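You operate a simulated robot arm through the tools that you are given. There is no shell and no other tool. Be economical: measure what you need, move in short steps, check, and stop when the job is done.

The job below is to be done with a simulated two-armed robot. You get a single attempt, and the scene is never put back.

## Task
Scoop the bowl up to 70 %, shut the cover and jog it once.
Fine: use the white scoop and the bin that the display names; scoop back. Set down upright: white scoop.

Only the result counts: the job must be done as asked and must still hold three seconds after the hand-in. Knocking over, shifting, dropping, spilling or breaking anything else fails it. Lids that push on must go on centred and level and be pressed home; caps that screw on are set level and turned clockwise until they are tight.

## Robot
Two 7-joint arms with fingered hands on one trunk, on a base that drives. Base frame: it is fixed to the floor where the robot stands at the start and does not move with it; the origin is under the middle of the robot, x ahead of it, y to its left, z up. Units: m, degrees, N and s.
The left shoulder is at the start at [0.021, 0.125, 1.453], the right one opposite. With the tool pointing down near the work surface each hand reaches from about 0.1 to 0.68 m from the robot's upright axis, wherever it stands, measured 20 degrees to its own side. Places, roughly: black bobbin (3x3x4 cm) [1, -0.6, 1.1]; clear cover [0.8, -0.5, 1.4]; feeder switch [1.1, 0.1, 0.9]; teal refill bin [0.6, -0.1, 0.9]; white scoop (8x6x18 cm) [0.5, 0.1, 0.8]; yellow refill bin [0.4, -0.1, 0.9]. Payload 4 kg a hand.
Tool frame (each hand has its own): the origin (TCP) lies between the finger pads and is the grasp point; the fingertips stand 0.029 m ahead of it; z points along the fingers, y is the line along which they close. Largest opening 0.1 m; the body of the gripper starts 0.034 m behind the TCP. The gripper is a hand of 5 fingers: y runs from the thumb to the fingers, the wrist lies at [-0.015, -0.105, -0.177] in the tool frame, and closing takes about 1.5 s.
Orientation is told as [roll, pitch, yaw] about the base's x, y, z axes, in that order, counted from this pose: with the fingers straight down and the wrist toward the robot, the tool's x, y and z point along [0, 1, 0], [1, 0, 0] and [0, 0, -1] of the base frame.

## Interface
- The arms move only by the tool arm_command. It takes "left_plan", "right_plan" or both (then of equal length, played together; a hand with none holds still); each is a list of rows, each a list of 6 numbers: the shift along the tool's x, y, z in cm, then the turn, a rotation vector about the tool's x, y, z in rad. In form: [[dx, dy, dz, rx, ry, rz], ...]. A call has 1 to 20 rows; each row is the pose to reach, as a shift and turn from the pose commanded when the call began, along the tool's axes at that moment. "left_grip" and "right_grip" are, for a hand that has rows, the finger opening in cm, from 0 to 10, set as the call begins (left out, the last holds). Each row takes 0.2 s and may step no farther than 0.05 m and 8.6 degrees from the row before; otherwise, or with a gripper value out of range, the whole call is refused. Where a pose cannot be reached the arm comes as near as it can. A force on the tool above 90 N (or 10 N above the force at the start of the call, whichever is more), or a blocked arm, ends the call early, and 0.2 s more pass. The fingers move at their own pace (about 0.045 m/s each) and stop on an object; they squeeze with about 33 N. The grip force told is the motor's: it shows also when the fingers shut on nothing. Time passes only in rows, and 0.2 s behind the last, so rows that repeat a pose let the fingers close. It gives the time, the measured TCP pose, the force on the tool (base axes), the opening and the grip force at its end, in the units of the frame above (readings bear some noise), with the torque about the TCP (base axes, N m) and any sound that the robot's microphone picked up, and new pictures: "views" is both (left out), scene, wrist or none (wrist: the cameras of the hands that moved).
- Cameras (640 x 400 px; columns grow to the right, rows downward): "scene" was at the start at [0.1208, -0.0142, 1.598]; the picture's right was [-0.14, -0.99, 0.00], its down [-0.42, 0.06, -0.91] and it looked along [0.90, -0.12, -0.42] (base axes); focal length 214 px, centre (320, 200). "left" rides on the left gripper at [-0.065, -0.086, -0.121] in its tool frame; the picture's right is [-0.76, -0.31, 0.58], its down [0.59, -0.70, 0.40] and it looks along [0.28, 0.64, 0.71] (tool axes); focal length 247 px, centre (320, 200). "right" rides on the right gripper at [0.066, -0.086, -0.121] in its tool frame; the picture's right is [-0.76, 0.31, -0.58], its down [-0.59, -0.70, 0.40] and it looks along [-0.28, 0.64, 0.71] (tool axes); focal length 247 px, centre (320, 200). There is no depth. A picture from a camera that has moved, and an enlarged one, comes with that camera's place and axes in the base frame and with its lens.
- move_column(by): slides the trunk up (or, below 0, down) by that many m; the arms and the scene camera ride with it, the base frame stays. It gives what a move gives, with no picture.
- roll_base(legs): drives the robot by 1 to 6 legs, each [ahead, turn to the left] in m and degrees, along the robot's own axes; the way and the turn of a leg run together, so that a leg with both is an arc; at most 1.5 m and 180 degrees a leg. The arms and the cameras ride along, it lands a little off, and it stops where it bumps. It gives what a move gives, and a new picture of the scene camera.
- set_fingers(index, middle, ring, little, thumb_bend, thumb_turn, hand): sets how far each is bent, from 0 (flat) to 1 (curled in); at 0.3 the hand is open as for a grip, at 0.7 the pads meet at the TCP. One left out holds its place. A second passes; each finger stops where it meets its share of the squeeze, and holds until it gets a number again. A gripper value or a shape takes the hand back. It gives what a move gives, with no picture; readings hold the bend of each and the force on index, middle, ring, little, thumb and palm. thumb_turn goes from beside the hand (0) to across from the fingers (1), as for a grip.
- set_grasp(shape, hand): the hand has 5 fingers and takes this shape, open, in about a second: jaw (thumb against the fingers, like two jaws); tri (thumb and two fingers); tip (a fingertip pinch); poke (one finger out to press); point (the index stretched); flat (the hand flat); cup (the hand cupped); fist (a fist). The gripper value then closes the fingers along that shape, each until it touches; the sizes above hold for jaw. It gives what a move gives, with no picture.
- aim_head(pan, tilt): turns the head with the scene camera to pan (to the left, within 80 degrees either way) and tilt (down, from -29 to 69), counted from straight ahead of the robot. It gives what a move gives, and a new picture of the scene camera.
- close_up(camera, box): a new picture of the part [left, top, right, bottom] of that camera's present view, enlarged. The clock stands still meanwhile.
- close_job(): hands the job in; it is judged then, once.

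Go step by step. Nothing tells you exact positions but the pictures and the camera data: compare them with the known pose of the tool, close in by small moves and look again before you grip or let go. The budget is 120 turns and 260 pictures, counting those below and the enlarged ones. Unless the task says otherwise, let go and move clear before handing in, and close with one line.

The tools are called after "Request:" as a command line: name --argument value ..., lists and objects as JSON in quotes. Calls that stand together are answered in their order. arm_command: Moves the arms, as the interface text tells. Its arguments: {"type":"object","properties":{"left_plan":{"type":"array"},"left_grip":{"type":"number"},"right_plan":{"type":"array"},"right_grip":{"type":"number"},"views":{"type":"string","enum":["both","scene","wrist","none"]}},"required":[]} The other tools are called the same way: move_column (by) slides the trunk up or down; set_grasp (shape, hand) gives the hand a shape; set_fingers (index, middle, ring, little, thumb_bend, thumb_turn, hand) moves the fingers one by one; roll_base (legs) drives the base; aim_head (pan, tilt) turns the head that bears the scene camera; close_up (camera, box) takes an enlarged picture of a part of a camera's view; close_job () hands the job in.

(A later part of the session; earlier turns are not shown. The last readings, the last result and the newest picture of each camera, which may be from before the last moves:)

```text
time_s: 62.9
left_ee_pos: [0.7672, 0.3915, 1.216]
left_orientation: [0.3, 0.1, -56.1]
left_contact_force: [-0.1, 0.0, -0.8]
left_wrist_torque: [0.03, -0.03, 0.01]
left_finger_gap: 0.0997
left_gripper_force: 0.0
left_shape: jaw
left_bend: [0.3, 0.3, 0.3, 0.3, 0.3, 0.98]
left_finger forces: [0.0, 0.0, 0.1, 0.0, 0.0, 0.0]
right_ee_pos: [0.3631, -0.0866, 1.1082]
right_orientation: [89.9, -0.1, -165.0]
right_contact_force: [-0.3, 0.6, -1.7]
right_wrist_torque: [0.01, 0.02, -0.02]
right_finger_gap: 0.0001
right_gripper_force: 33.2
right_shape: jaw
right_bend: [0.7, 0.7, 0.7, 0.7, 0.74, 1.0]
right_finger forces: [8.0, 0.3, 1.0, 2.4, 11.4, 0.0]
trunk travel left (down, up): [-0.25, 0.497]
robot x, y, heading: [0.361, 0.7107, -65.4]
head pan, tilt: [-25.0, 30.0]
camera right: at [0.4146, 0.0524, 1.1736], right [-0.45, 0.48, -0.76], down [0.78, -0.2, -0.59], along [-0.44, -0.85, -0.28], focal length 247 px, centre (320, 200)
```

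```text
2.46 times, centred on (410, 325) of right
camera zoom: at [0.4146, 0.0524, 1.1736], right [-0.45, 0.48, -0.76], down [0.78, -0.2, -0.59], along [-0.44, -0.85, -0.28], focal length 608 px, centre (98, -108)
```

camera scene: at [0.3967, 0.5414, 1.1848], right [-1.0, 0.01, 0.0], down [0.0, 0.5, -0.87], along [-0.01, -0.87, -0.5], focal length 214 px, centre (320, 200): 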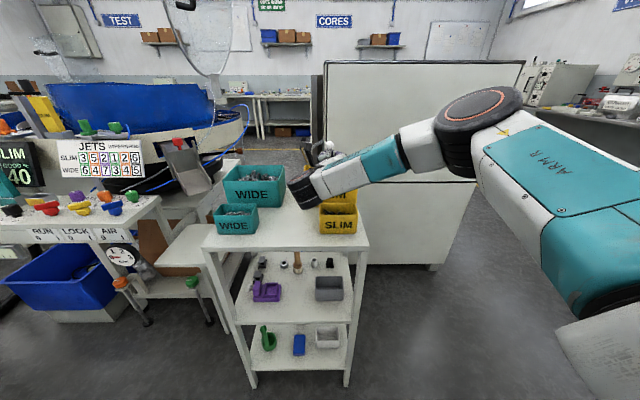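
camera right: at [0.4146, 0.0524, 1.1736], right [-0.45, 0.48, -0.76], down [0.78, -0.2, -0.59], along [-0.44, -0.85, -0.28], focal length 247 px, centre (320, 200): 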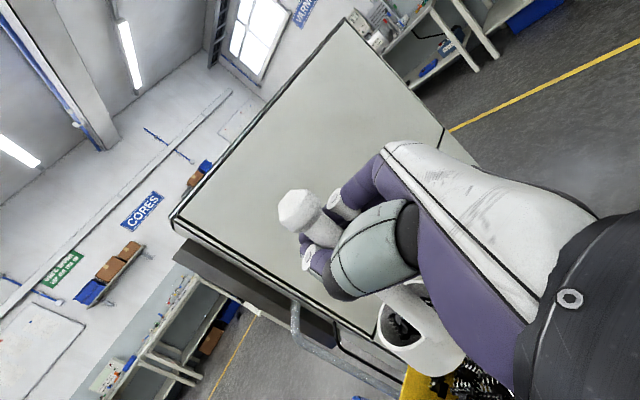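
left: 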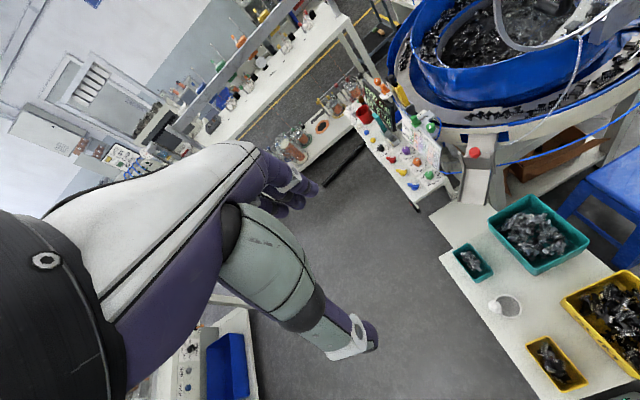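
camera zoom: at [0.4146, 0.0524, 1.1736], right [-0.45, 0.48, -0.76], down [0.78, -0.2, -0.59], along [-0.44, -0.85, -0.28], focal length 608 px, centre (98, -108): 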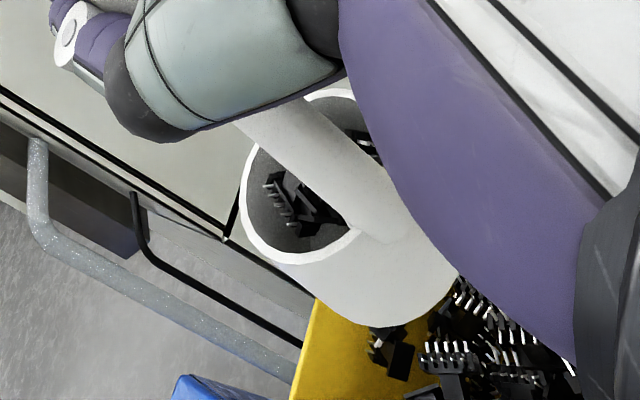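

Some parts are in the cup. I raise the trunk, pull the hand in, and drive to a station in front of the panel so the scoop comes over the bowl.

Request:
move_column --by 0.23

Request:
arm_command --right_plan '[[0, 0, -3, 0, 0, 0], [0, 0, -6, 0, 0, 0], [0, 0, -9, 0, 0, 0], [0, 0, -12, 0, 0, 0], [0, 0, -15, 0, 0, 0]]' --views "wrist"

Request:
roll_base --legs '[[0, 45.9], [0.63, 0]]'

```text
time_s: 65.3
left_ee_pos: [0.766, 0.3905, 1.446]
left_orientation: [0.4, 0.0, -56.3]
left_contact_force: [-0.3, 0.6, 0.5]
left_wrist_torque: [-0.02, 0.03, -0.02]
left_finger_gap: 0.1001
left_gripper_force: 0.1
left_shape: jaw
left_bend: [0.3, 0.3, 0.3, 0.3, 0.3, 0.98]
left_finger forces: [0.0, 0.0, 0.0, 0.1, 0.0, 0.0]
right_ee_pos: [0.3637, -0.0863, 1.3374]
right_orientation: [90.0, 0.0, -165.1]
right_contact_force: [0.3, 0.5, -1.4]
right_wrist_torque: [0.04, 0.04, -0.02]
right_finger_gap: 0.0
right_gripper_force: 32.9
right_shape: jaw
right_bend: [0.7, 0.7, 0.7, 0.7, 0.74, 1.0]
right_finger forces: [7.9, 0.1, 1.0, 2.4, 11.4, 0.1]
trunk travel left (down, up): [-0.48, 0.267]
robot x, y, heading: [0.3623, 0.7112, -65.5]
head pan, tilt: [-25.0, 30.0]
```

```text
time_s: 66.5
left_ee_pos: [0.7644, 0.3915, 1.4461]
left_orientation: [0.3, -0.1, -56.2]
left_contact_force: [0.2, 0.4, 0.2]
left_wrist_torque: [0.01, 0.03, 0.0]
left_finger_gap: 0.0998
left_gripper_force: 0.1
left_shape: jaw
left_bend: [0.3, 0.3, 0.3, 0.3, 0.3, 0.98]
left_finger forces: [0.1, 0.0, 0.0, 0.0, 0.0, 0.0]
right_ee_pos: [0.3254, 0.0607, 1.339]
right_orientation: [90.1, 0.0, -165.0]
right_contact_force: [0.6, 0.8, 0.1]
right_wrist_torque: [-0.01, 0.03, 0.05]
right_finger_gap: 0.0
right_gripper_force: 33.3
right_shape: jaw
right_bend: [0.7, 0.7, 0.7, 0.7, 0.74, 1.0]
right_finger forces: [7.9, 0.3, 1.0, 2.4, 11.3, 0.1]
trunk travel left (down, up): [-0.48, 0.267]
robot x, y, heading: [0.3618, 0.7086, -65.7]
head pan, tilt: [-25.0, 30.0]
camera right: at [0.3753, 0.1986, 1.4043], right [-0.45, 0.48, -0.76], down [0.78, -0.2, -0.59], along [-0.44, -0.85, -0.28], focal length 247 px, centre (320, 200)
```

right: 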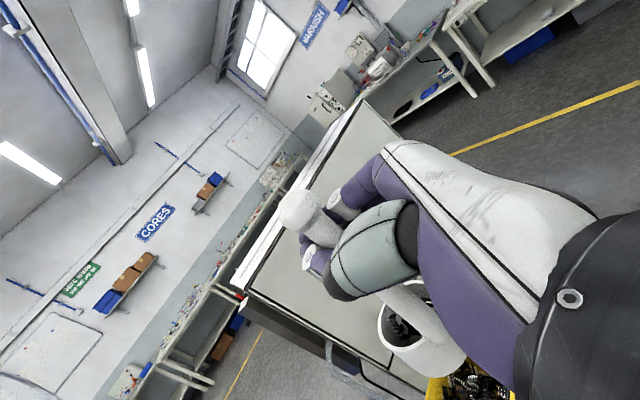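

```text
time_s: 72.2
left_ee_pos: [1.4718, 0.571, 1.446]
left_orientation: [0.3, 0.0, -10.1]
left_contact_force: [0.4, 0.2, 0.1]
left_wrist_torque: [0.01, 0.01, -0.02]
left_finger_gap: 0.1001
left_gripper_force: 0.0
left_shape: jaw
left_bend: [0.3, 0.3, 0.3, 0.3, 0.3, 0.98]
left_finger forces: [0.1, 0.0, 0.0, 0.0, 0.0, 0.0]
right_ee_pos: [1.406, 0.0224, 1.3391]
right_orientation: [89.9, -0.1, -118.9]
right_contact_force: [-0.5, -0.5, -1.1]
right_wrist_torque: [-0.05, 0.0, -0.03]
right_finger_gap: 0.0
right_gripper_force: 33.2
right_shape: jaw
right_bend: [0.7, 0.7, 0.7, 0.7, 0.74, 1.0]
right_finger forces: [7.8, 0.2, 0.8, 2.5, 11.2, 0.0]
trunk travel left (down, up): [-0.48, 0.267]
robot x, y, heading: [0.9596, 0.5001, -19.5]
head pan, tilt: [-25.0, 30.0]
camera scene: at [1.0601, 0.4226, 1.4191], right [-0.7, -0.72, 0.0], down [-0.36, 0.35, -0.87], along [0.62, -0.6, -0.5], focal length 214 px, centre (320, 200)
```

scene: 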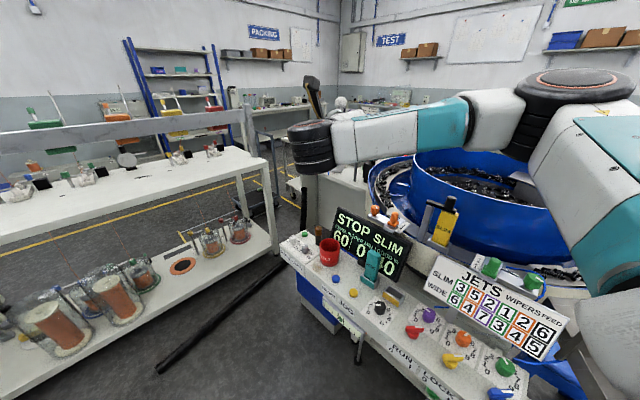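

Now I turn right so the hand comes toward the bowl from over the panel.

Request:
roll_base --legs '[[0, -33]]'

Request:
aim_head --pan -20 --tilt 35

```text
time_s: 74.2
left_ee_pos: [1.426, 0.2779, 1.4453]
left_orientation: [0.3, -0.1, -43.4]
left_contact_force: [0.9, 0.7, 0.7]
left_wrist_torque: [0.01, 0.01, 0.0]
left_finger_gap: 0.1
left_gripper_force: 0.1
left_shape: jaw
left_bend: [0.3, 0.3, 0.3, 0.3, 0.3, 0.98]
left_finger forces: [0.0, 0.1, 0.0, 0.0, 0.1, 0.1]
right_ee_pos: [1.0698, -0.1449, 1.3377]
right_orientation: [89.8, -0.1, -152.1]
right_contact_force: [-0.1, 0.9, -1.2]
right_wrist_torque: [0.08, 0.04, 0.01]
right_finger_gap: 0.0001
right_gripper_force: 32.8
right_shape: jaw
right_bend: [0.7, 0.7, 0.7, 0.7, 0.74, 1.0]
right_finger forces: [7.9, 0.2, 0.8, 2.5, 11.1, 0.0]
trunk travel left (down, up): [-0.48, 0.267]
robot x, y, heading: [0.9588, 0.5003, -52.6]
head pan, tilt: [-25.0, 30.0]
camera scene: at [1.0017, 0.3806, 1.4192], right [-0.98, -0.21, 0.0], down [-0.11, 0.49, -0.87], along [0.18, -0.85, -0.5], focal length 214 px, centre (320, 200)
```

scene: 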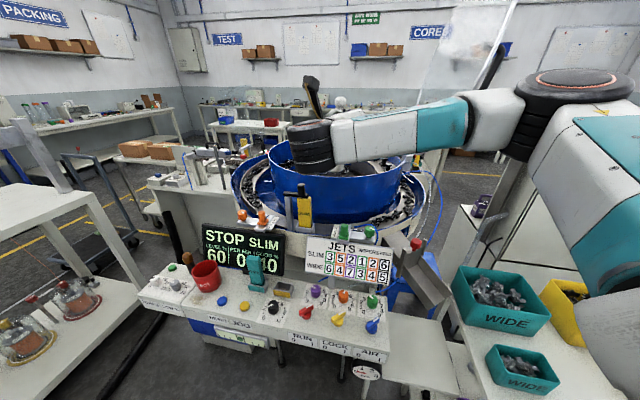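

```text
time_s: 74.8
left_ee_pos: [1.4249, 0.2774, 1.4466]
left_orientation: [0.3, 0.0, -43.3]
left_contact_force: [-0.7, 0.8, -0.5]
left_wrist_torque: [-0.03, 0.01, 0.01]
left_finger_gap: 0.0998
left_gripper_force: 0.0
left_shape: jaw
left_bend: [0.3, 0.3, 0.3, 0.3, 0.3, 0.98]
left_finger forces: [0.0, 0.0, 0.0, 0.0, 0.0, 0.0]
right_ee_pos: [1.0701, -0.1449, 1.3376]
right_orientation: [89.9, -0.1, -152.2]
right_contact_force: [1.1, 0.4, -1.4]
right_wrist_torque: [0.06, -0.01, 0.01]
right_finger_gap: 0.0
right_gripper_force: 33.1
right_shape: jaw
right_bend: [0.7, 0.7, 0.7, 0.7, 0.74, 1.0]
right_finger forces: [7.9, 0.2, 0.9, 2.6, 11.1, 0.0]
trunk travel left (down, up): [-0.48, 0.267]
robot x, y, heading: [0.957, 0.4992, -52.8]
head pan, tilt: [-20.0, 35.0]
camera scene: at [1.0089, 0.3852, 1.4114], right [-0.95, -0.3, 0.0], down [-0.17, 0.55, -0.82], along [0.24, -0.78, -0.57], focal length 214 px, centre (320, 200)
```

scene: 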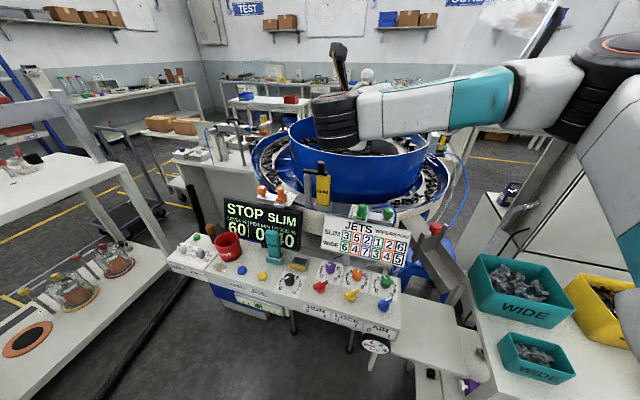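

Now the display is in view. I extend 16 cm over the bowl and lower a little.

Request:
arm_command --right_plan '[[0, 0, 4, 0, 0, 0], [0, 0, 8, 0, 0, 0], [0, -0.3, 12, 0, 0, 0], [0, -0.6, 16.1, 0, 0, 0], [-3, -0.6, 16.1, 0, 0, 0], [-6, -0.6, 16.1, 0, 0, 0], [-8, -0.6, 16.1, 0, 0, 0]]'

Request:
close_up --camera "scene" --box '[210, 30, 470, 230]'

```text
time_s: 76.4
left_ee_pos: [1.4268, 0.2785, 1.4456]
left_orientation: [0.3, 0.1, -43.4]
left_contact_force: [0.4, -0.7, 0.2]
left_wrist_torque: [0.02, 0.0, -0.04]
left_finger_gap: 0.0998
left_gripper_force: 0.0
left_shape: jaw
left_bend: [0.3, 0.3, 0.3, 0.3, 0.3, 0.98]
left_finger forces: [0.1, 0.0, 0.0, 0.0, 0.0, 0.0]
right_ee_pos: [1.15, -0.2829, 1.258]
right_orientation: [89.9, 0.0, -152.2]
right_contact_force: [0.3, 0.1, -1.2]
right_wrist_torque: [-0.02, 0.01, -0.01]
right_finger_gap: 0.0
right_gripper_force: 32.8
right_shape: jaw
right_bend: [0.7, 0.7, 0.7, 0.7, 0.74, 1.0]
right_finger forces: [7.8, 0.2, 0.7, 2.7, 10.9, 0.0]
trunk travel left (down, up): [-0.48, 0.267]
robot x, y, heading: [0.9598, 0.5001, -52.7]
head pan, tilt: [-20.0, 35.0]
camera scene: at [1.0088, 0.385, 1.4114], right [-0.95, -0.3, 0.0], down [-0.17, 0.55, -0.82], along [0.24, -0.78, -0.57], focal length 214 px, centre (320, 200)
camera right: at [1.1685, -0.1372, 1.3226], right [-0.54, 0.37, -0.76], down [0.81, -0.02, -0.59], along [-0.23, -0.93, -0.28], focal length 247 px, centre (320, 200)
```

scene: 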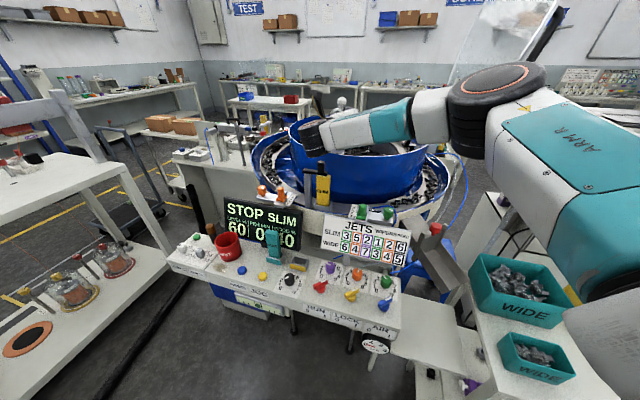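
right: 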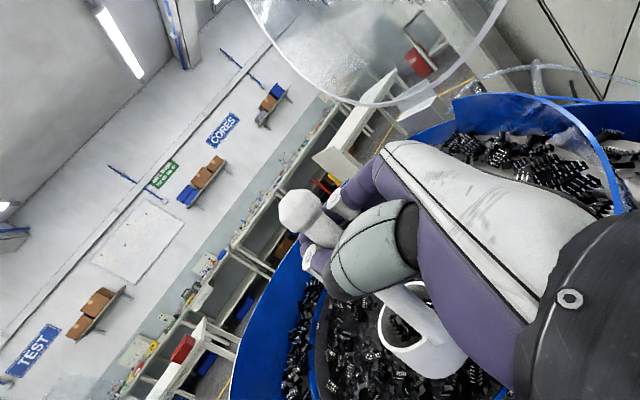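

```text
2.00 times, centred on (340, 130) of scene
camera zoom: at [1.0088, 0.385, 1.4114], right [-0.95, -0.3, 0.0], down [-0.17, 0.55, -0.82], along [0.24, -0.78, -0.57], focal length 429 px, centre (280, 340)
```

zoom: 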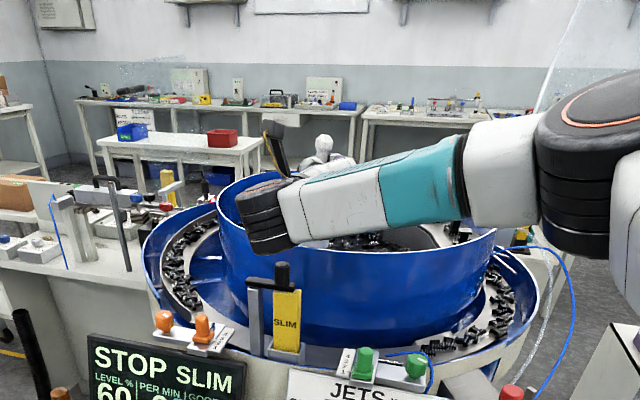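

The cup is over the inner dish. To keep the wrist high I will pour by rolling palm-up, so I first shift the hand right by 12 cm, then begin the roll and check it is reachable.

Request:
arm_command --right_plan '[[0, 4, 0.7, 0, 0, 0], [0, 8, 1.4, 0, 0, 0], [0, 12.4, 2.2, 0, 0, 0], [0, 12.4, 2.2, 0, 0, 0.14], [0, 12.4, 2.2, 0, 0, 0.28], [0, 12.4, 2.2, 0, 0, 0.42]]'

```text
time_s: 77.8
left_ee_pos: [1.4262, 0.2785, 1.4456]
left_orientation: [0.3, 0.0, -43.3]
left_contact_force: [0.8, -0.6, -0.5]
left_wrist_torque: [0.0, 0.0, 0.01]
left_finger_gap: 0.0998
left_gripper_force: 0.1
left_shape: jaw
left_bend: [0.3, 0.3, 0.3, 0.3, 0.3, 0.98]
left_finger forces: [0.0, 0.0, 0.1, 0.1, 0.0, 0.0]
right_ee_pos: [1.0505, -0.3621, 1.2584]
right_orientation: [89.8, 24.1, -152.2]
right_contact_force: [-0.3, 1.1, -1.1]
right_wrist_torque: [0.02, 0.06, -0.01]
right_finger_gap: 0.0
right_gripper_force: 32.9
right_shape: jaw
right_bend: [0.7, 0.7, 0.7, 0.7, 0.74, 1.0]
right_finger forces: [7.1, 0.1, 0.8, 3.2, 10.7, 0.0]
trunk travel left (down, up): [-0.48, 0.267]
robot x, y, heading: [0.9613, 0.4984, -52.8]
head pan, tilt: [-20.0, 35.0]
camera scene: at [1.0089, 0.3851, 1.4114], right [-0.95, -0.3, 0.0], down [-0.17, 0.55, -0.82], along [0.24, -0.78, -0.57], focal length 214 px, centre (320, 200)
camera right: at [1.0388, -0.2305, 1.3533], right [-0.24, 0.52, -0.82], down [0.97, 0.06, -0.25], along [-0.08, -0.85, -0.52], focal length 247 px, centre (320, 200)
```

scene: 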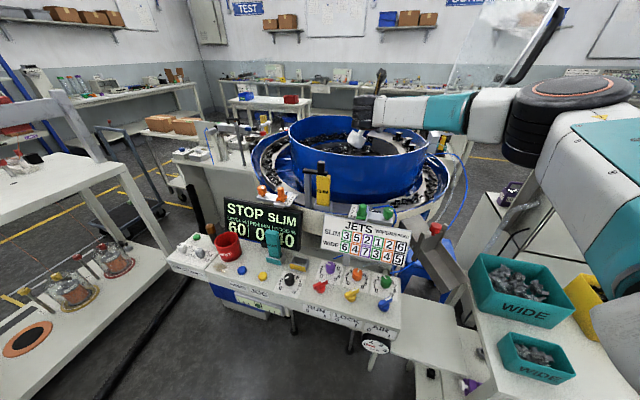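
right: 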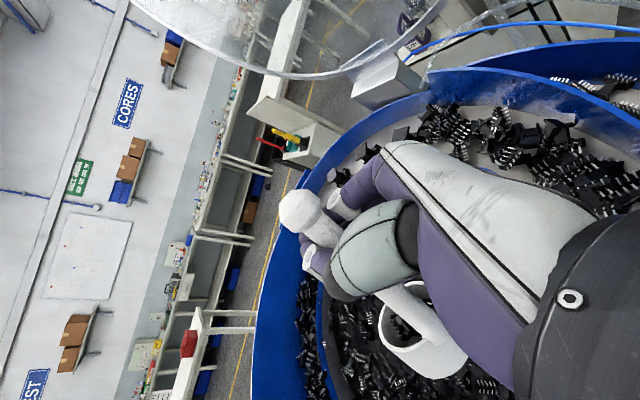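

The roll is reachable. I continue to about 115° and hold to empty the cup.

Request:
arm_command --right_plan '[[0, 0, 0, 0, 0, 0.144], [0, 0, 0, 0, 0, 0.288], [0, 0, 0, 0, 0, 0.432], [0, 0, 0, 0, 0, 0.576], [0, 0, 0, 0, 0, 0.72], [0, 0, 0, 0, 0, 0.864], [0, 0, 0, 0, 0, 1.008], [0, 0, 0, 0, 0, 1.152], [0, 0, 0, 0, 0, 1.296], [0, 0, 0, 0, 0, 1.44], [0, 0, 0, 0, 0, 1.584], [0, 0, 0, 0, 0, 1.584], [0, 0, 0, 0, 0, 1.584], [0, 0, 0, 0, 0, 1.584]]'

Request:
close_up --camera "scene" --box '[210, 80, 450, 260]'

```text
time_s: 80.8
left_ee_pos: [1.4252, 0.2776, 1.4457]
left_orientation: [0.3, 0.1, -43.5]
left_contact_force: [-0.1, 0.3, -0.6]
left_wrist_torque: [0.02, 0.02, -0.02]
left_finger_gap: 0.0999
left_gripper_force: 0.0
left_shape: jaw
left_bend: [0.3, 0.3, 0.3, 0.3, 0.3, 0.98]
left_finger forces: [0.1, 0.0, 0.0, 0.0, 0.0, 0.1]
right_ee_pos: [1.052, -0.3615, 1.2582]
right_orientation: [-89.8, 65.2, 28.0]
right_contact_force: [-1.1, 0.9, -0.7]
right_wrist_torque: [-0.08, 0.11, -0.01]
right_finger_gap: 0.0
right_gripper_force: 32.9
right_shape: jaw
right_bend: [0.7, 0.7, 0.7, 0.7, 0.74, 1.0]
right_finger forces: [5.9, 0.2, 1.1, 3.5, 10.1, 0.1]
trunk travel left (down, up): [-0.48, 0.267]
robot x, y, heading: [0.9589, 0.4968, -52.6]
head pan, tilt: [-20.0, 35.0]
camera scene: at [1.0089, 0.3851, 1.4114], right [-0.95, -0.3, 0.0], down [-0.17, 0.55, -0.82], along [0.24, -0.78, -0.57], focal length 214 px, centre (320, 200)
camera right: at [0.9089, -0.2989, 1.3085], right [0.45, 0.89, 0.04], down [0.4, -0.24, 0.88], along [0.8, -0.38, -0.47], focal length 247 px, centre (320, 200)
```

scene: 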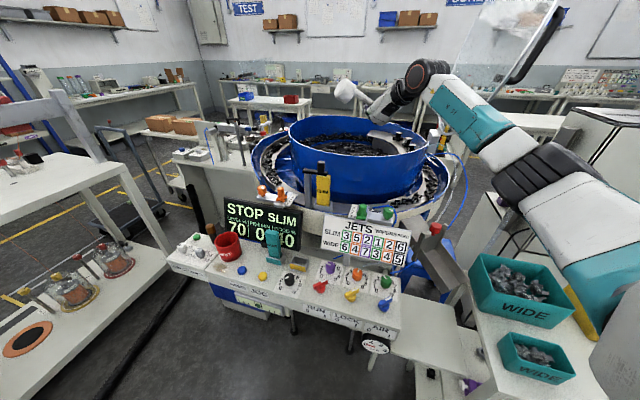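
right: 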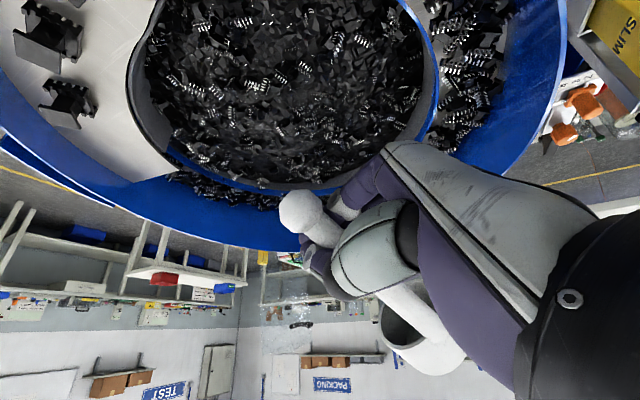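

```text
2.22 times, centred on (330, 170) of scene
camera zoom: at [1.0089, 0.3851, 1.4114], right [-0.95, -0.3, 0.0], down [-0.17, 0.55, -0.82], along [0.24, -0.78, -0.57], focal length 477 px, centre (298, 267)
```

zoom: 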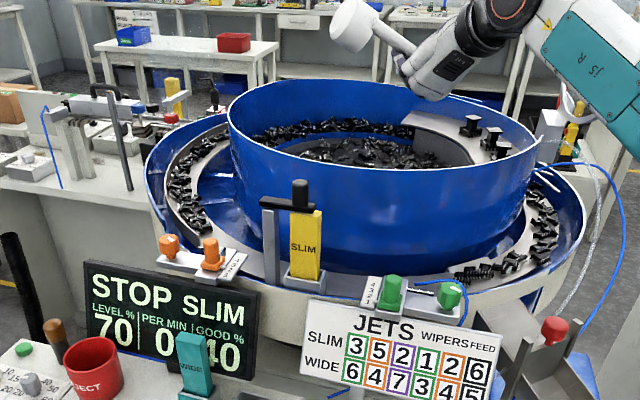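

The display now shows 70 %. The cup is empty. I roll the scoop upright, raise and retract to carry it back.

Request:
arm_command --right_plan '[[0, 0, 0, 0, 0, -0.143], [0, 0, 0, 0, 0, -0.286], [0, 0, 0, 0, 0, -0.429], [0, 0, 0, 0, 0, -0.573], [0, 0, 0, 0, 0, -0.716], [0, 0, 0, 0, 0, -0.859], [0, 0, 0, 0, 0, -1.002], [0, 0, 0, 0, 0, -1.145], [0, 0, 0, 0, 0, -1.288], [0, 0, 0, 0, 0, -1.431], [0, 0, 0, 0, 0, -1.574], [0, 0, 0, 0, 0, -1.717], [-1.69, -3.63, 0, 0, 0, -1.86], [-3.38, -7.25, 0, 0, 0, -2.004], [-5.5, -6.25, -3.7, 0, 0, -2.004], [-7.66, -5.25, -7.3, 0, 0, -2.004], [-9.8, -4.26, -11, 0, 0, -2.004], [-12, -3.26, -14.6, 0, 0, -2.004], [-14.1, -2.26, -18.3, 0, 0, -2.004]]'

Request:
close_up --camera "scene" --box '[210, 80, 450, 260]'

```text
time_s: 84.8
left_ee_pos: [1.4257, 0.278, 1.4472]
left_orientation: [0.3, 0.0, -43.4]
left_contact_force: [-0.2, 0.8, 0.4]
left_wrist_torque: [0.02, 0.03, -0.01]
left_finger_gap: 0.0997
left_gripper_force: 0.1
left_shape: jaw
left_bend: [0.3, 0.3, 0.3, 0.3, 0.3, 0.98]
left_finger forces: [0.0, 0.0, 0.0, 0.1, 0.1, 0.0]
right_ee_pos: [1.0688, -0.1409, 1.3389]
right_orientation: [90.0, -0.1, -152.4]
right_contact_force: [0.2, 0.4, -0.5]
right_wrist_torque: [0.0, 0.02, 0.0]
right_finger_gap: 0.0
right_gripper_force: 33.2
right_shape: jaw
right_bend: [0.7, 0.7, 0.7, 0.7, 0.74, 1.0]
right_finger forces: [6.9, 0.0, 0.4, 2.5, 9.6, 0.0]
trunk travel left (down, up): [-0.48, 0.267]
robot x, y, heading: [0.957, 0.4979, -52.7]
head pan, tilt: [-20.0, 35.0]
camera scene: at [1.009, 0.3858, 1.4115], right [-0.95, -0.3, 0.0], down [-0.17, 0.55, -0.82], along [0.24, -0.78, -0.57], focal length 214 px, centre (320, 200)
camera right: at [1.0874, 0.0046, 1.4044], right [-0.54, 0.37, -0.76], down [0.81, -0.03, -0.59], along [-0.24, -0.93, -0.28], focal length 247 px, centre (320, 200)
```

scene: 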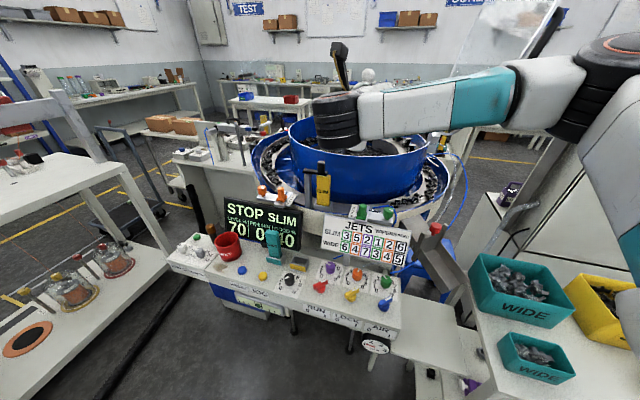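
right: 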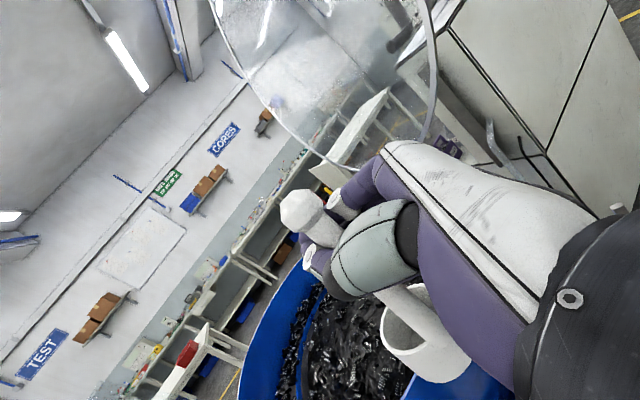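

```text
2.22 times, centred on (330, 170) of scene
camera zoom: at [1.009, 0.3858, 1.4115], right [-0.95, -0.3, 0.0], down [-0.17, 0.55, -0.82], along [0.24, -0.78, -0.57], focal length 477 px, centre (298, 267)
```

zoom: 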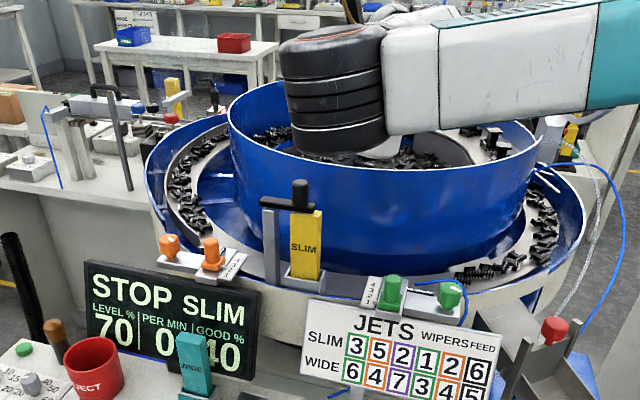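

Still 70 %. I drive the same way back to the table station.

Request:
roll_base --legs '[[0, 33], [-0.63, 0], [0, -45.9]]'

Request:
aim_head --pan -12 --tilt 38

```text
time_s: 92.0
left_ee_pos: [0.7718, 0.3937, 1.446]
left_orientation: [0.2, 0.0, -55.9]
left_contact_force: [0.3, 0.2, 0.3]
left_wrist_torque: [0.01, -0.03, -0.02]
left_finger_gap: 0.0998
left_gripper_force: 0.0
left_shape: jaw
left_bend: [0.3, 0.3, 0.3, 0.3, 0.3, 0.98]
left_finger forces: [0.1, 0.1, 0.0, 0.0, 0.0, 0.0]
right_ee_pos: [0.3335, 0.0589, 1.3391]
right_orientation: [89.9, -0.1, -164.6]
right_contact_force: [-0.2, 0.0, -1.0]
right_wrist_torque: [-0.03, 0.02, -0.02]
right_finger_gap: 0.0
right_gripper_force: 33.0
right_shape: jaw
right_bend: [0.7, 0.7, 0.7, 0.7, 0.74, 1.0]
right_finger forces: [6.9, 0.0, 0.2, 2.6, 9.5, 0.1]
trunk travel left (down, up): [-0.48, 0.267]
robot x, y, heading: [0.3644, 0.7117, -65.4]
head pan, tilt: [-20.0, 35.0]
camera scene: at [0.3875, 0.5886, 1.4114], right [-1.0, -0.08, 0.0], down [-0.05, 0.57, -0.82], along [0.07, -0.82, -0.57], focal length 214 px, centre (320, 200)
```

scene: 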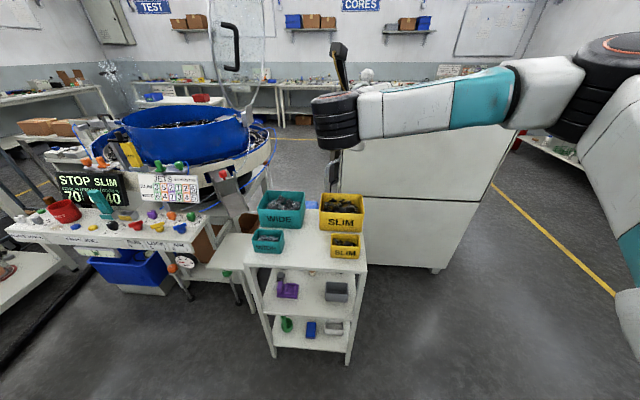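

```text
time_s: 92.7
left_ee_pos: [0.7718, 0.3936, 1.4465]
left_orientation: [0.3, -0.1, -55.8]
left_contact_force: [0.0, 1.3, 0.6]
left_wrist_torque: [0.01, -0.02, -0.01]
left_finger_gap: 0.0997
left_gripper_force: 0.1
left_shape: jaw
left_bend: [0.3, 0.3, 0.3, 0.3, 0.3, 0.98]
left_finger forces: [0.0, 0.0, 0.1, 0.0, 0.0, 0.0]
right_ee_pos: [0.3325, 0.0604, 1.3387]
right_orientation: [90.0, -0.1, -164.5]
right_contact_force: [0.4, -0.6, -1.2]
right_wrist_torque: [0.02, 0.0, -0.02]
right_finger_gap: 0.0
right_gripper_force: 32.6
right_shape: jaw
right_bend: [0.7, 0.7, 0.7, 0.7, 0.74, 1.0]
right_finger forces: [6.9, 0.0, 0.3, 2.6, 9.4, 0.1]
trunk travel left (down, up): [-0.48, 0.267]
robot x, y, heading: [0.3613, 0.715, -65.3]
head pan, tilt: [-12.0, 38.0]
camera scene: at [0.3994, 0.5923, 1.4068], right [-0.98, -0.22, 0.0], down [-0.14, 0.6, -0.79], along [0.17, -0.77, -0.62], focal length 214 px, centre (320, 200)
```

scene: 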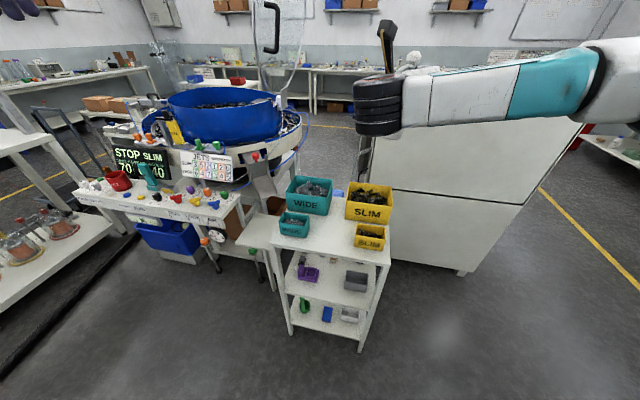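

I shift the hand over the scoop's old place, then lower the trunk.

Request:
arm_command --right_plan '[[0, -4, 0.2, 0, 0, 0], [0, -8, 0.4, 0, 0, 0], [0, -12, 0.6, 0, 0, 0], [0, -15.3, 0.8, 0, 0, 0]]' --views "none"

Request:
move_column --by -0.25

Request:
aim_head --pan 5 --tilt 30

Request:
close_up --camera "right" --box '[200, 120, 520, 400]'

```text
time_s: 93.7
left_ee_pos: [0.7737, 0.394, 1.4461]
left_orientation: [0.2, -0.1, -55.8]
left_contact_force: [-0.3, -0.4, -0.5]
left_wrist_torque: [-0.02, 0.03, -0.02]
left_finger_gap: 0.0997
left_gripper_force: 0.1
left_shape: jaw
left_bend: [0.3, 0.3, 0.3, 0.3, 0.3, 0.98]
left_finger forces: [0.1, 0.1, 0.2, 0.0, 0.1, 0.0]
right_ee_pos: [0.4864, 0.094, 1.3367]
right_orientation: [89.9, -0.1, -164.6]
right_contact_force: [0.5, 0.0, -1.7]
right_wrist_torque: [-0.01, 0.02, -0.04]
right_finger_gap: 0.0
right_gripper_force: 33.0
right_shape: jaw
right_bend: [0.7, 0.7, 0.7, 0.7, 0.74, 1.0]
right_finger forces: [6.8, 0.1, 0.3, 2.4, 9.2, 0.0]
trunk travel left (down, up): [-0.48, 0.267]
robot x, y, heading: [0.3611, 0.7136, -65.3]
head pan, tilt: [-12.0, 38.0]
```

```text
time_s: 96.3
left_ee_pos: [0.7721, 0.3949, 1.1972]
left_orientation: [0.3, -0.2, -55.8]
left_contact_force: [-0.5, -0.3, -0.8]
left_wrist_torque: [-0.02, 0.03, 0.0]
left_finger_gap: 0.0999
left_gripper_force: 0.1
left_shape: jaw
left_bend: [0.3, 0.3, 0.3, 0.3, 0.3, 0.98]
left_finger forces: [0.0, 0.0, 0.0, 0.0, 0.1, 0.0]
right_ee_pos: [0.4822, 0.0932, 1.0892]
right_orientation: [90.1, -0.1, -164.7]
right_contact_force: [0.7, 0.5, -1.1]
right_wrist_torque: [0.01, 0.04, 0.01]
right_finger_gap: 0.0
right_gripper_force: 33.0
right_shape: jaw
right_bend: [0.7, 0.7, 0.7, 0.7, 0.74, 1.0]
right_finger forces: [6.6, 0.0, 0.2, 2.5, 9.0, 0.0]
trunk travel left (down, up): [-0.23, 0.517]
robot x, y, heading: [0.3612, 0.7096, -65.0]
head pan, tilt: [-12.0, 38.0]
```

```text
time_s: 97.1
left_ee_pos: [0.7727, 0.3941, 1.196]
left_orientation: [0.3, 0.0, -55.7]
left_contact_force: [0.0, -0.3, 0.2]
left_wrist_torque: [-0.02, 0.0, 0.01]
left_finger_gap: 0.1
left_gripper_force: 0.0
left_shape: jaw
left_bend: [0.3, 0.3, 0.3, 0.3, 0.3, 0.98]
left_finger forces: [0.1, 0.1, 0.0, 0.1, 0.1, 0.1]
right_ee_pos: [0.4827, 0.091, 1.0869]
right_orientation: [90.0, -0.2, -164.6]
right_contact_force: [-0.9, 0.3, -0.9]
right_wrist_torque: [0.02, 0.01, -0.01]
right_finger_gap: 0.0
right_gripper_force: 32.9
right_shape: jaw
right_bend: [0.7, 0.7, 0.7, 0.7, 0.74, 1.0]
right_finger forces: [6.6, 0.0, 0.2, 2.3, 9.0, 0.0]
trunk travel left (down, up): [-0.23, 0.517]
robot x, y, heading: [0.362, 0.7093, -65.3]
head pan, tilt: [5.0, 30.0]
camera scene: at [0.4489, 0.5469, 1.1641], right [-0.87, -0.5, 0.0], down [-0.25, 0.43, -0.87], along [0.43, -0.75, -0.5], focal length 214 px, centre (320, 200)
```

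scene: 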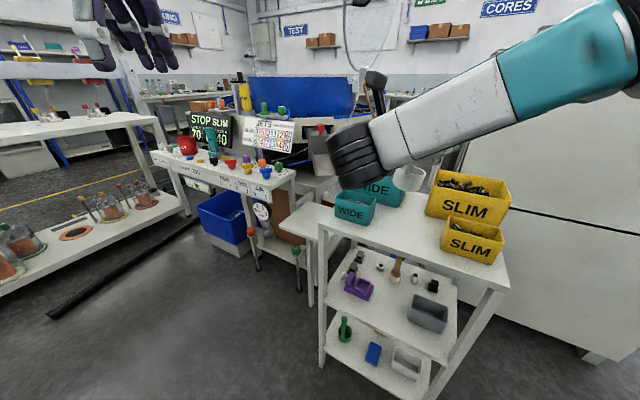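

```text
1.43 times, centred on (360, 260) of right
camera zoom: at [0.5322, 0.2314, 1.1537], right [-0.45, 0.48, -0.76], down [0.78, -0.2, -0.59], along [-0.43, -0.86, -0.28], focal length 353 px, centre (263, 114)
```

zoom: 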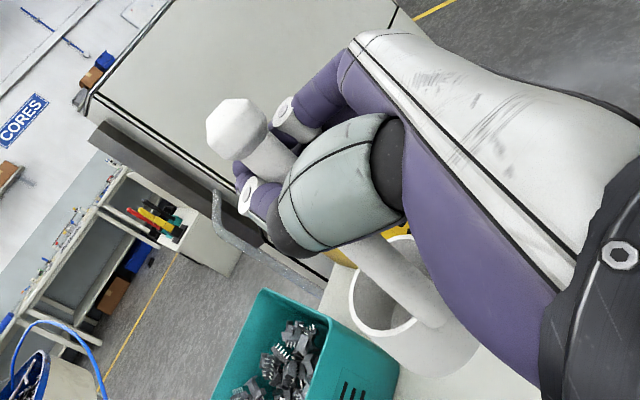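

The scoop is nearly as it was gripped. I lower to just above the table height.

Request:
arm_command --right_plan '[[-4, 0, 0, 0, 0, 0], [-8, 0, 0, 0, 0, 0], [-10, 0, 0, 0, 0, 0], [-11.5, 0, 0, 0, 0, 0], [-12.3, 0, 0, 0, 0, 0], [-12.3, 0, 0, 0, 0, 0]]'

Request:
close_up --camera "scene" --box '[320, 140, 520, 300]'

```text
time_s: 98.5
left_ee_pos: [0.7722, 0.395, 1.1954]
left_orientation: [0.3, 0.0, -55.8]
left_contact_force: [-0.9, 0.0, -0.2]
left_wrist_torque: [0.02, 0.01, 0.02]
left_finger_gap: 0.0998
left_gripper_force: 0.0
left_shape: jaw
left_bend: [0.3, 0.3, 0.3, 0.3, 0.3, 0.98]
left_finger forces: [0.0, 0.1, 0.0, 0.0, 0.1, 0.1]
right_ee_pos: [0.4816, 0.0941, 0.9648]
right_orientation: [89.9, -0.2, -164.7]
right_contact_force: [-0.4, 0.0, -1.5]
right_wrist_torque: [0.03, -0.01, -0.02]
right_finger_gap: 0.0
right_gripper_force: 33.5
right_shape: jaw
right_bend: [0.7, 0.7, 0.7, 0.7, 0.74, 1.0]
right_finger forces: [6.7, 0.1, 0.2, 2.3, 9.0, 0.0]
trunk travel left (down, up): [-0.23, 0.517]
robot x, y, heading: [0.3592, 0.706, -65.0]
head pan, tilt: [5.0, 30.0]
camera scene: at [0.449, 0.5469, 1.1641], right [-0.87, -0.5, 0.0], down [-0.25, 0.43, -0.87], along [0.43, -0.75, -0.5], focal length 214 px, centre (320, 200)
camera right: at [0.5319, 0.2316, 1.0303], right [-0.45, 0.48, -0.76], down [0.78, -0.2, -0.59], along [-0.43, -0.86, -0.28], focal length 247 px, centre (320, 200)
```

scene: 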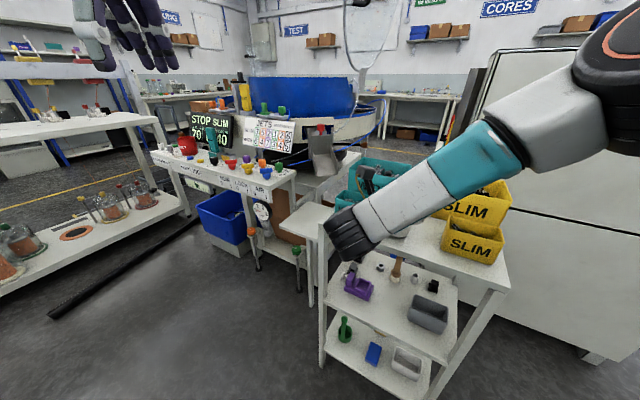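
right: 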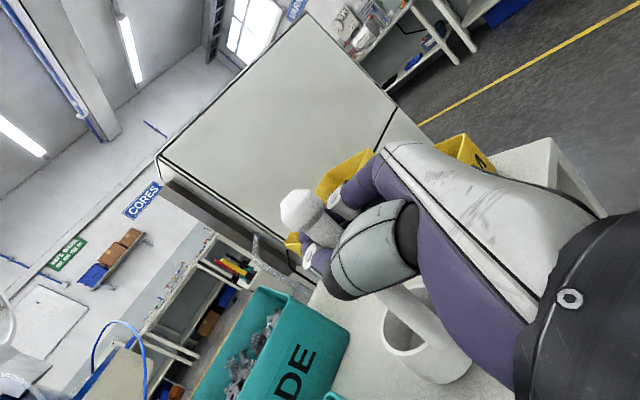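

```text
2.50 times, centred on (420, 220) of scene
camera zoom: at [0.449, 0.5469, 1.1641], right [-0.87, -0.5, 0.0], down [-0.25, 0.43, -0.87], along [0.43, -0.75, -0.5], focal length 536 px, centre (70, 150)
```

zoom: 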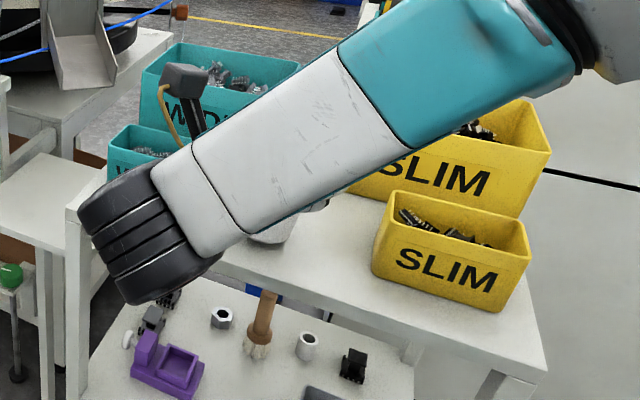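

Request:
arm_command --right_plan '[[-0.3, 0, 0, 0, 0, 0], [-0.5, 0, 0, 0, 0, 0], [-0.5, 0, 0, 0, 0, 0]]' --views "none"

```text
time_s: 99.3
left_ee_pos: [0.7709, 0.3946, 1.1972]
left_orientation: [0.2, -0.1, -55.9]
left_contact_force: [0.3, 0.9, 0.2]
left_wrist_torque: [0.01, 0.0, 0.01]
left_finger_gap: 0.0998
left_gripper_force: 0.1
left_shape: jaw
left_bend: [0.3, 0.3, 0.3, 0.3, 0.3, 0.98]
left_finger forces: [0.0, 0.1, 0.1, 0.1, 0.0, 0.0]
right_ee_pos: [0.4825, 0.0929, 0.9606]
right_orientation: [90.1, -0.2, -164.6]
right_contact_force: [1.7, 1.1, 7.6]
right_wrist_torque: [0.07, 0.02, -0.02]
right_finger_gap: 0.0001
right_gripper_force: 33.0
right_shape: jaw
right_bend: [0.7, 0.7, 0.7, 0.7, 0.74, 1.0]
right_finger forces: [5.1, 0.0, 0.0, 2.5, 9.2, 0.0]
trunk travel left (down, up): [-0.23, 0.517]
robot x, y, heading: [0.3615, 0.7136, -65.2]
head pan, tilt: [5.0, 30.0]
```

Contact with the table (7.6 N). I press 1 mm more to seat it and open slowly.

Request:
arm_command --right_plan '[[-0.15, 0, 0, 0, 0, 0], [-0.15, 0, 0, 0, 0, 0], [-0.15, 0, 0, 0, 0, 0], [-0.15, 0, 0, 0, 0, 0]]' --right_grip 3 --views "wrist"

Request:
arm_command --right_plan '[[0, 0, 0, 0, 0, 0], [0, 0, 0, 0, 0, 0], [0, 0, 0, 0, 0, 0], [0, 0, 0, 0, 0, 0], [0, 0, 0, 0, 0, 0], [0, 0, 0, 0, 0, 0], [0, 0, 0, 0, 0, 0]]' --right_grip 10 --views "wrist"

```text
time_s: 100.3
left_ee_pos: [0.7722, 0.3945, 1.1957]
left_orientation: [0.3, -0.1, -55.8]
left_contact_force: [0.5, 0.5, 0.0]
left_wrist_torque: [0.0, -0.01, 0.01]
left_finger_gap: 0.0999
left_gripper_force: 0.0
left_shape: jaw
left_bend: [0.3, 0.3, 0.3, 0.3, 0.3, 0.98]
left_finger forces: [0.0, 0.0, 0.1, 0.0, 0.1, 0.0]
right_ee_pos: [0.482, 0.0924, 0.9585]
right_orientation: [90.0, -0.1, -164.6]
right_contact_force: [0.2, 0.1, -0.1]
right_wrist_torque: [0.01, 0.0, 0.05]
right_finger_gap: 0.03
right_gripper_force: 0.1
right_shape: jaw
right_bend: [0.5, 0.52, 0.74, 0.54, 0.46, 1.0]
right_finger forces: [0.1, 0.0, 0.0, 0.0, 0.0, 0.0]
trunk travel left (down, up): [-0.23, 0.517]
robot x, y, heading: [0.3636, 0.7071, -65.1]
head pan, tilt: [5.0, 30.0]
camera right: at [0.5317, 0.2317, 1.0239], right [-0.45, 0.48, -0.76], down [0.78, -0.2, -0.59], along [-0.43, -0.86, -0.28], focal length 247 px, centre (320, 200)
```

right: 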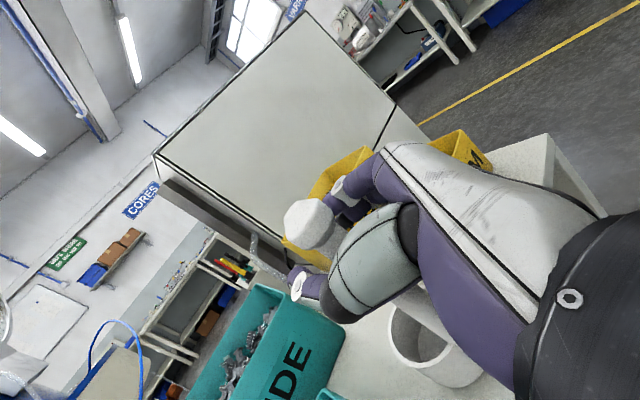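

```text
time_s: 101.9
left_ee_pos: [0.7727, 0.3944, 1.1966]
left_orientation: [0.2, 0.0, -55.8]
left_contact_force: [-0.2, 0.3, 0.1]
left_wrist_torque: [-0.02, 0.01, -0.01]
left_finger_gap: 0.0999
left_gripper_force: 0.1
left_shape: jaw
left_bend: [0.3, 0.3, 0.3, 0.3, 0.3, 0.98]
left_finger forces: [0.0, 0.1, 0.1, 0.0, 0.0, 0.1]
right_ee_pos: [0.4826, 0.0929, 0.9585]
right_orientation: [89.9, -0.2, -164.6]
right_contact_force: [0.4, 0.0, -0.5]
right_wrist_torque: [-0.02, 0.02, -0.01]
right_finger_gap: 0.0997
right_gripper_force: 0.1
right_shape: jaw
right_bend: [0.3, 0.3, 0.3, 0.3, 0.3, 0.98]
right_finger forces: [0.0, 0.1, 0.1, 0.1, 0.0, 0.0]
trunk travel left (down, up): [-0.23, 0.517]
robot x, y, heading: [0.3618, 0.7129, -65.3]
head pan, tilt: [5.0, 30.0]
camera right: at [0.5317, 0.2317, 1.0239], right [-0.45, 0.48, -0.76], down [0.78, -0.2, -0.59], along [-0.43, -0.86, -0.28], focal length 247 px, centre (320, 200)
```

right: 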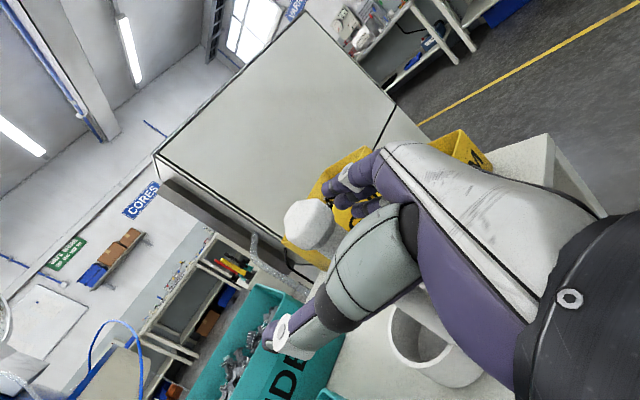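

Released, and the scoop stands. I withdraw straight back and look.

Request:
arm_command --right_plan '[[0, 0, -3, 0, 0, 0], [0, 0, -6, 0, 0, 0], [0, 0, -9, 0, 0, 0], [0, 0, -12, 0, 0, 0], [3, 0, -14, 0, 0, 0], [6, 2, -15, 0, 0, 0]]'

Request:
move_column --by 0.35

Request:
aim_head --pan 0 --tilt 45

```text
time_s: 103.3
left_ee_pos: [0.7711, 0.3945, 1.1978]
left_orientation: [0.4, -0.1, -55.8]
left_contact_force: [-0.6, 0.8, -0.2]
left_wrist_torque: [-0.03, -0.03, 0.01]
left_finger_gap: 0.0999
left_gripper_force: 0.1
left_shape: jaw
left_bend: [0.3, 0.3, 0.3, 0.3, 0.3, 0.98]
left_finger forces: [0.0, 0.1, 0.0, 0.1, 0.0, 0.0]
right_ee_pos: [0.4208, 0.2309, 1.0194]
right_orientation: [90.0, -0.2, -164.6]
right_contact_force: [-0.7, 0.1, -0.4]
right_wrist_torque: [-0.03, 0.01, 0.02]
right_finger_gap: 0.0997
right_gripper_force: 0.1
right_shape: jaw
right_bend: [0.3, 0.3, 0.3, 0.3, 0.3, 0.98]
right_finger forces: [0.0, 0.0, 0.0, 0.0, 0.0, 0.0]
trunk travel left (down, up): [-0.23, 0.517]
robot x, y, heading: [0.3626, 0.7115, -65.1]
head pan, tilt: [5.0, 30.0]
camera scene: at [0.4484, 0.5473, 1.1643], right [-0.87, -0.5, 0.0], down [-0.25, 0.43, -0.87], along [0.43, -0.75, -0.5], focal length 214 px, centre (320, 200)
camera right: at [0.4707, 0.3704, 1.0853], right [-0.45, 0.47, -0.76], down [0.78, -0.2, -0.59], along [-0.43, -0.86, -0.28], focal length 247 px, centre (320, 200)
```

scene: 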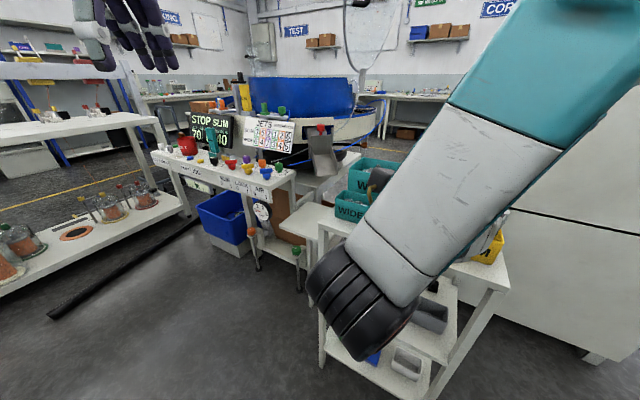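
right: 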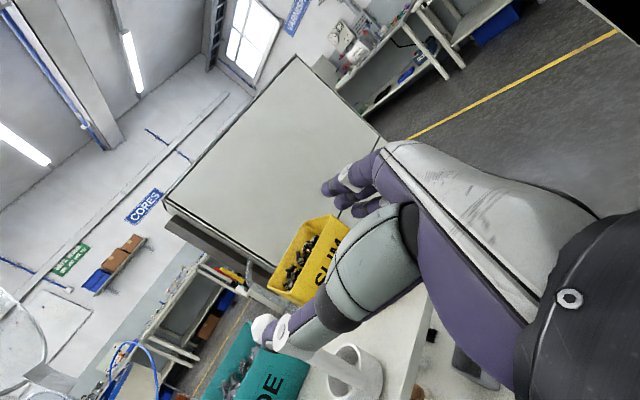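

```text
time_s: 106.7
left_ee_pos: [0.7719, 0.3935, 1.5459]
left_orientation: [0.4, 0.0, -55.8]
left_contact_force: [0.2, 0.4, 0.4]
left_wrist_torque: [0.02, -0.01, 0.03]
left_finger_gap: 0.0998
left_gripper_force: 0.0
left_shape: jaw
left_bend: [0.3, 0.3, 0.3, 0.3, 0.3, 0.98]
left_finger forces: [0.0, 0.1, 0.1, 0.0, 0.1, 0.0]
right_ee_pos: [0.4229, 0.2321, 1.3694]
right_orientation: [89.9, -0.2, -164.6]
right_contact_force: [-0.3, 0.8, -0.5]
right_wrist_torque: [0.03, 0.0, 0.02]
right_finger_gap: 0.0998
right_gripper_force: 0.0
right_shape: jaw
right_bend: [0.3, 0.3, 0.3, 0.3, 0.3, 0.98]
right_finger forces: [0.1, 0.0, 0.0, 0.0, 0.1, 0.1]
trunk travel left (down, up): [-0.58, 0.167]
robot x, y, heading: [0.3625, 0.7093, -65.3]
head pan, tilt: [5.0, 30.0]
```

```text
time_s: 107.5
left_ee_pos: [0.772, 0.3952, 1.5451]
left_orientation: [0.3, 0.0, -55.7]
left_contact_force: [0.5, 0.0, 0.0]
left_wrist_torque: [-0.01, 0.04, -0.01]
left_finger_gap: 0.0998
left_gripper_force: 0.0
left_shape: jaw
left_bend: [0.3, 0.3, 0.3, 0.3, 0.3, 0.98]
left_finger forces: [0.1, 0.0, 0.0, 0.1, 0.0, 0.0]
right_ee_pos: [0.4232, 0.2326, 1.3685]
right_orientation: [89.9, -0.1, -164.6]
right_contact_force: [-0.5, -1.1, 0.2]
right_wrist_torque: [-0.01, -0.01, 0.01]
right_finger_gap: 0.0999
right_gripper_force: 0.2
right_shape: jaw
right_bend: [0.3, 0.3, 0.3, 0.3, 0.3, 0.98]
right_finger forces: [0.1, 0.0, 0.0, 0.0, 0.1, 0.0]
trunk travel left (down, up): [-0.58, 0.167]
robot x, y, heading: [0.3621, 0.7085, -65.2]
head pan, tilt: [0.0, 45.0]
camera scene: at [0.4116, 0.6092, 1.4972], right [-0.91, -0.42, 0.0], down [-0.3, 0.64, -0.71], along [0.3, -0.64, -0.71], focal length 214 px, centre (320, 200)
```

scene: 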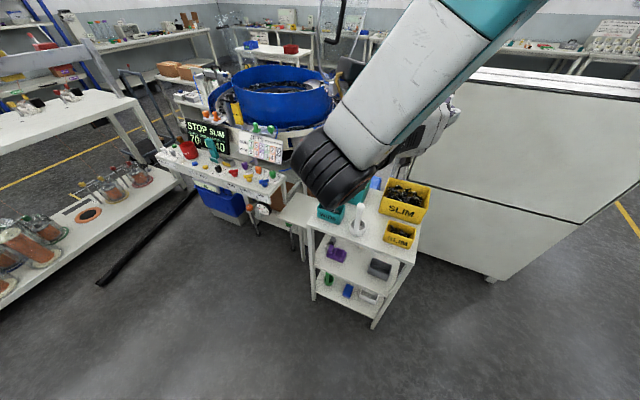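

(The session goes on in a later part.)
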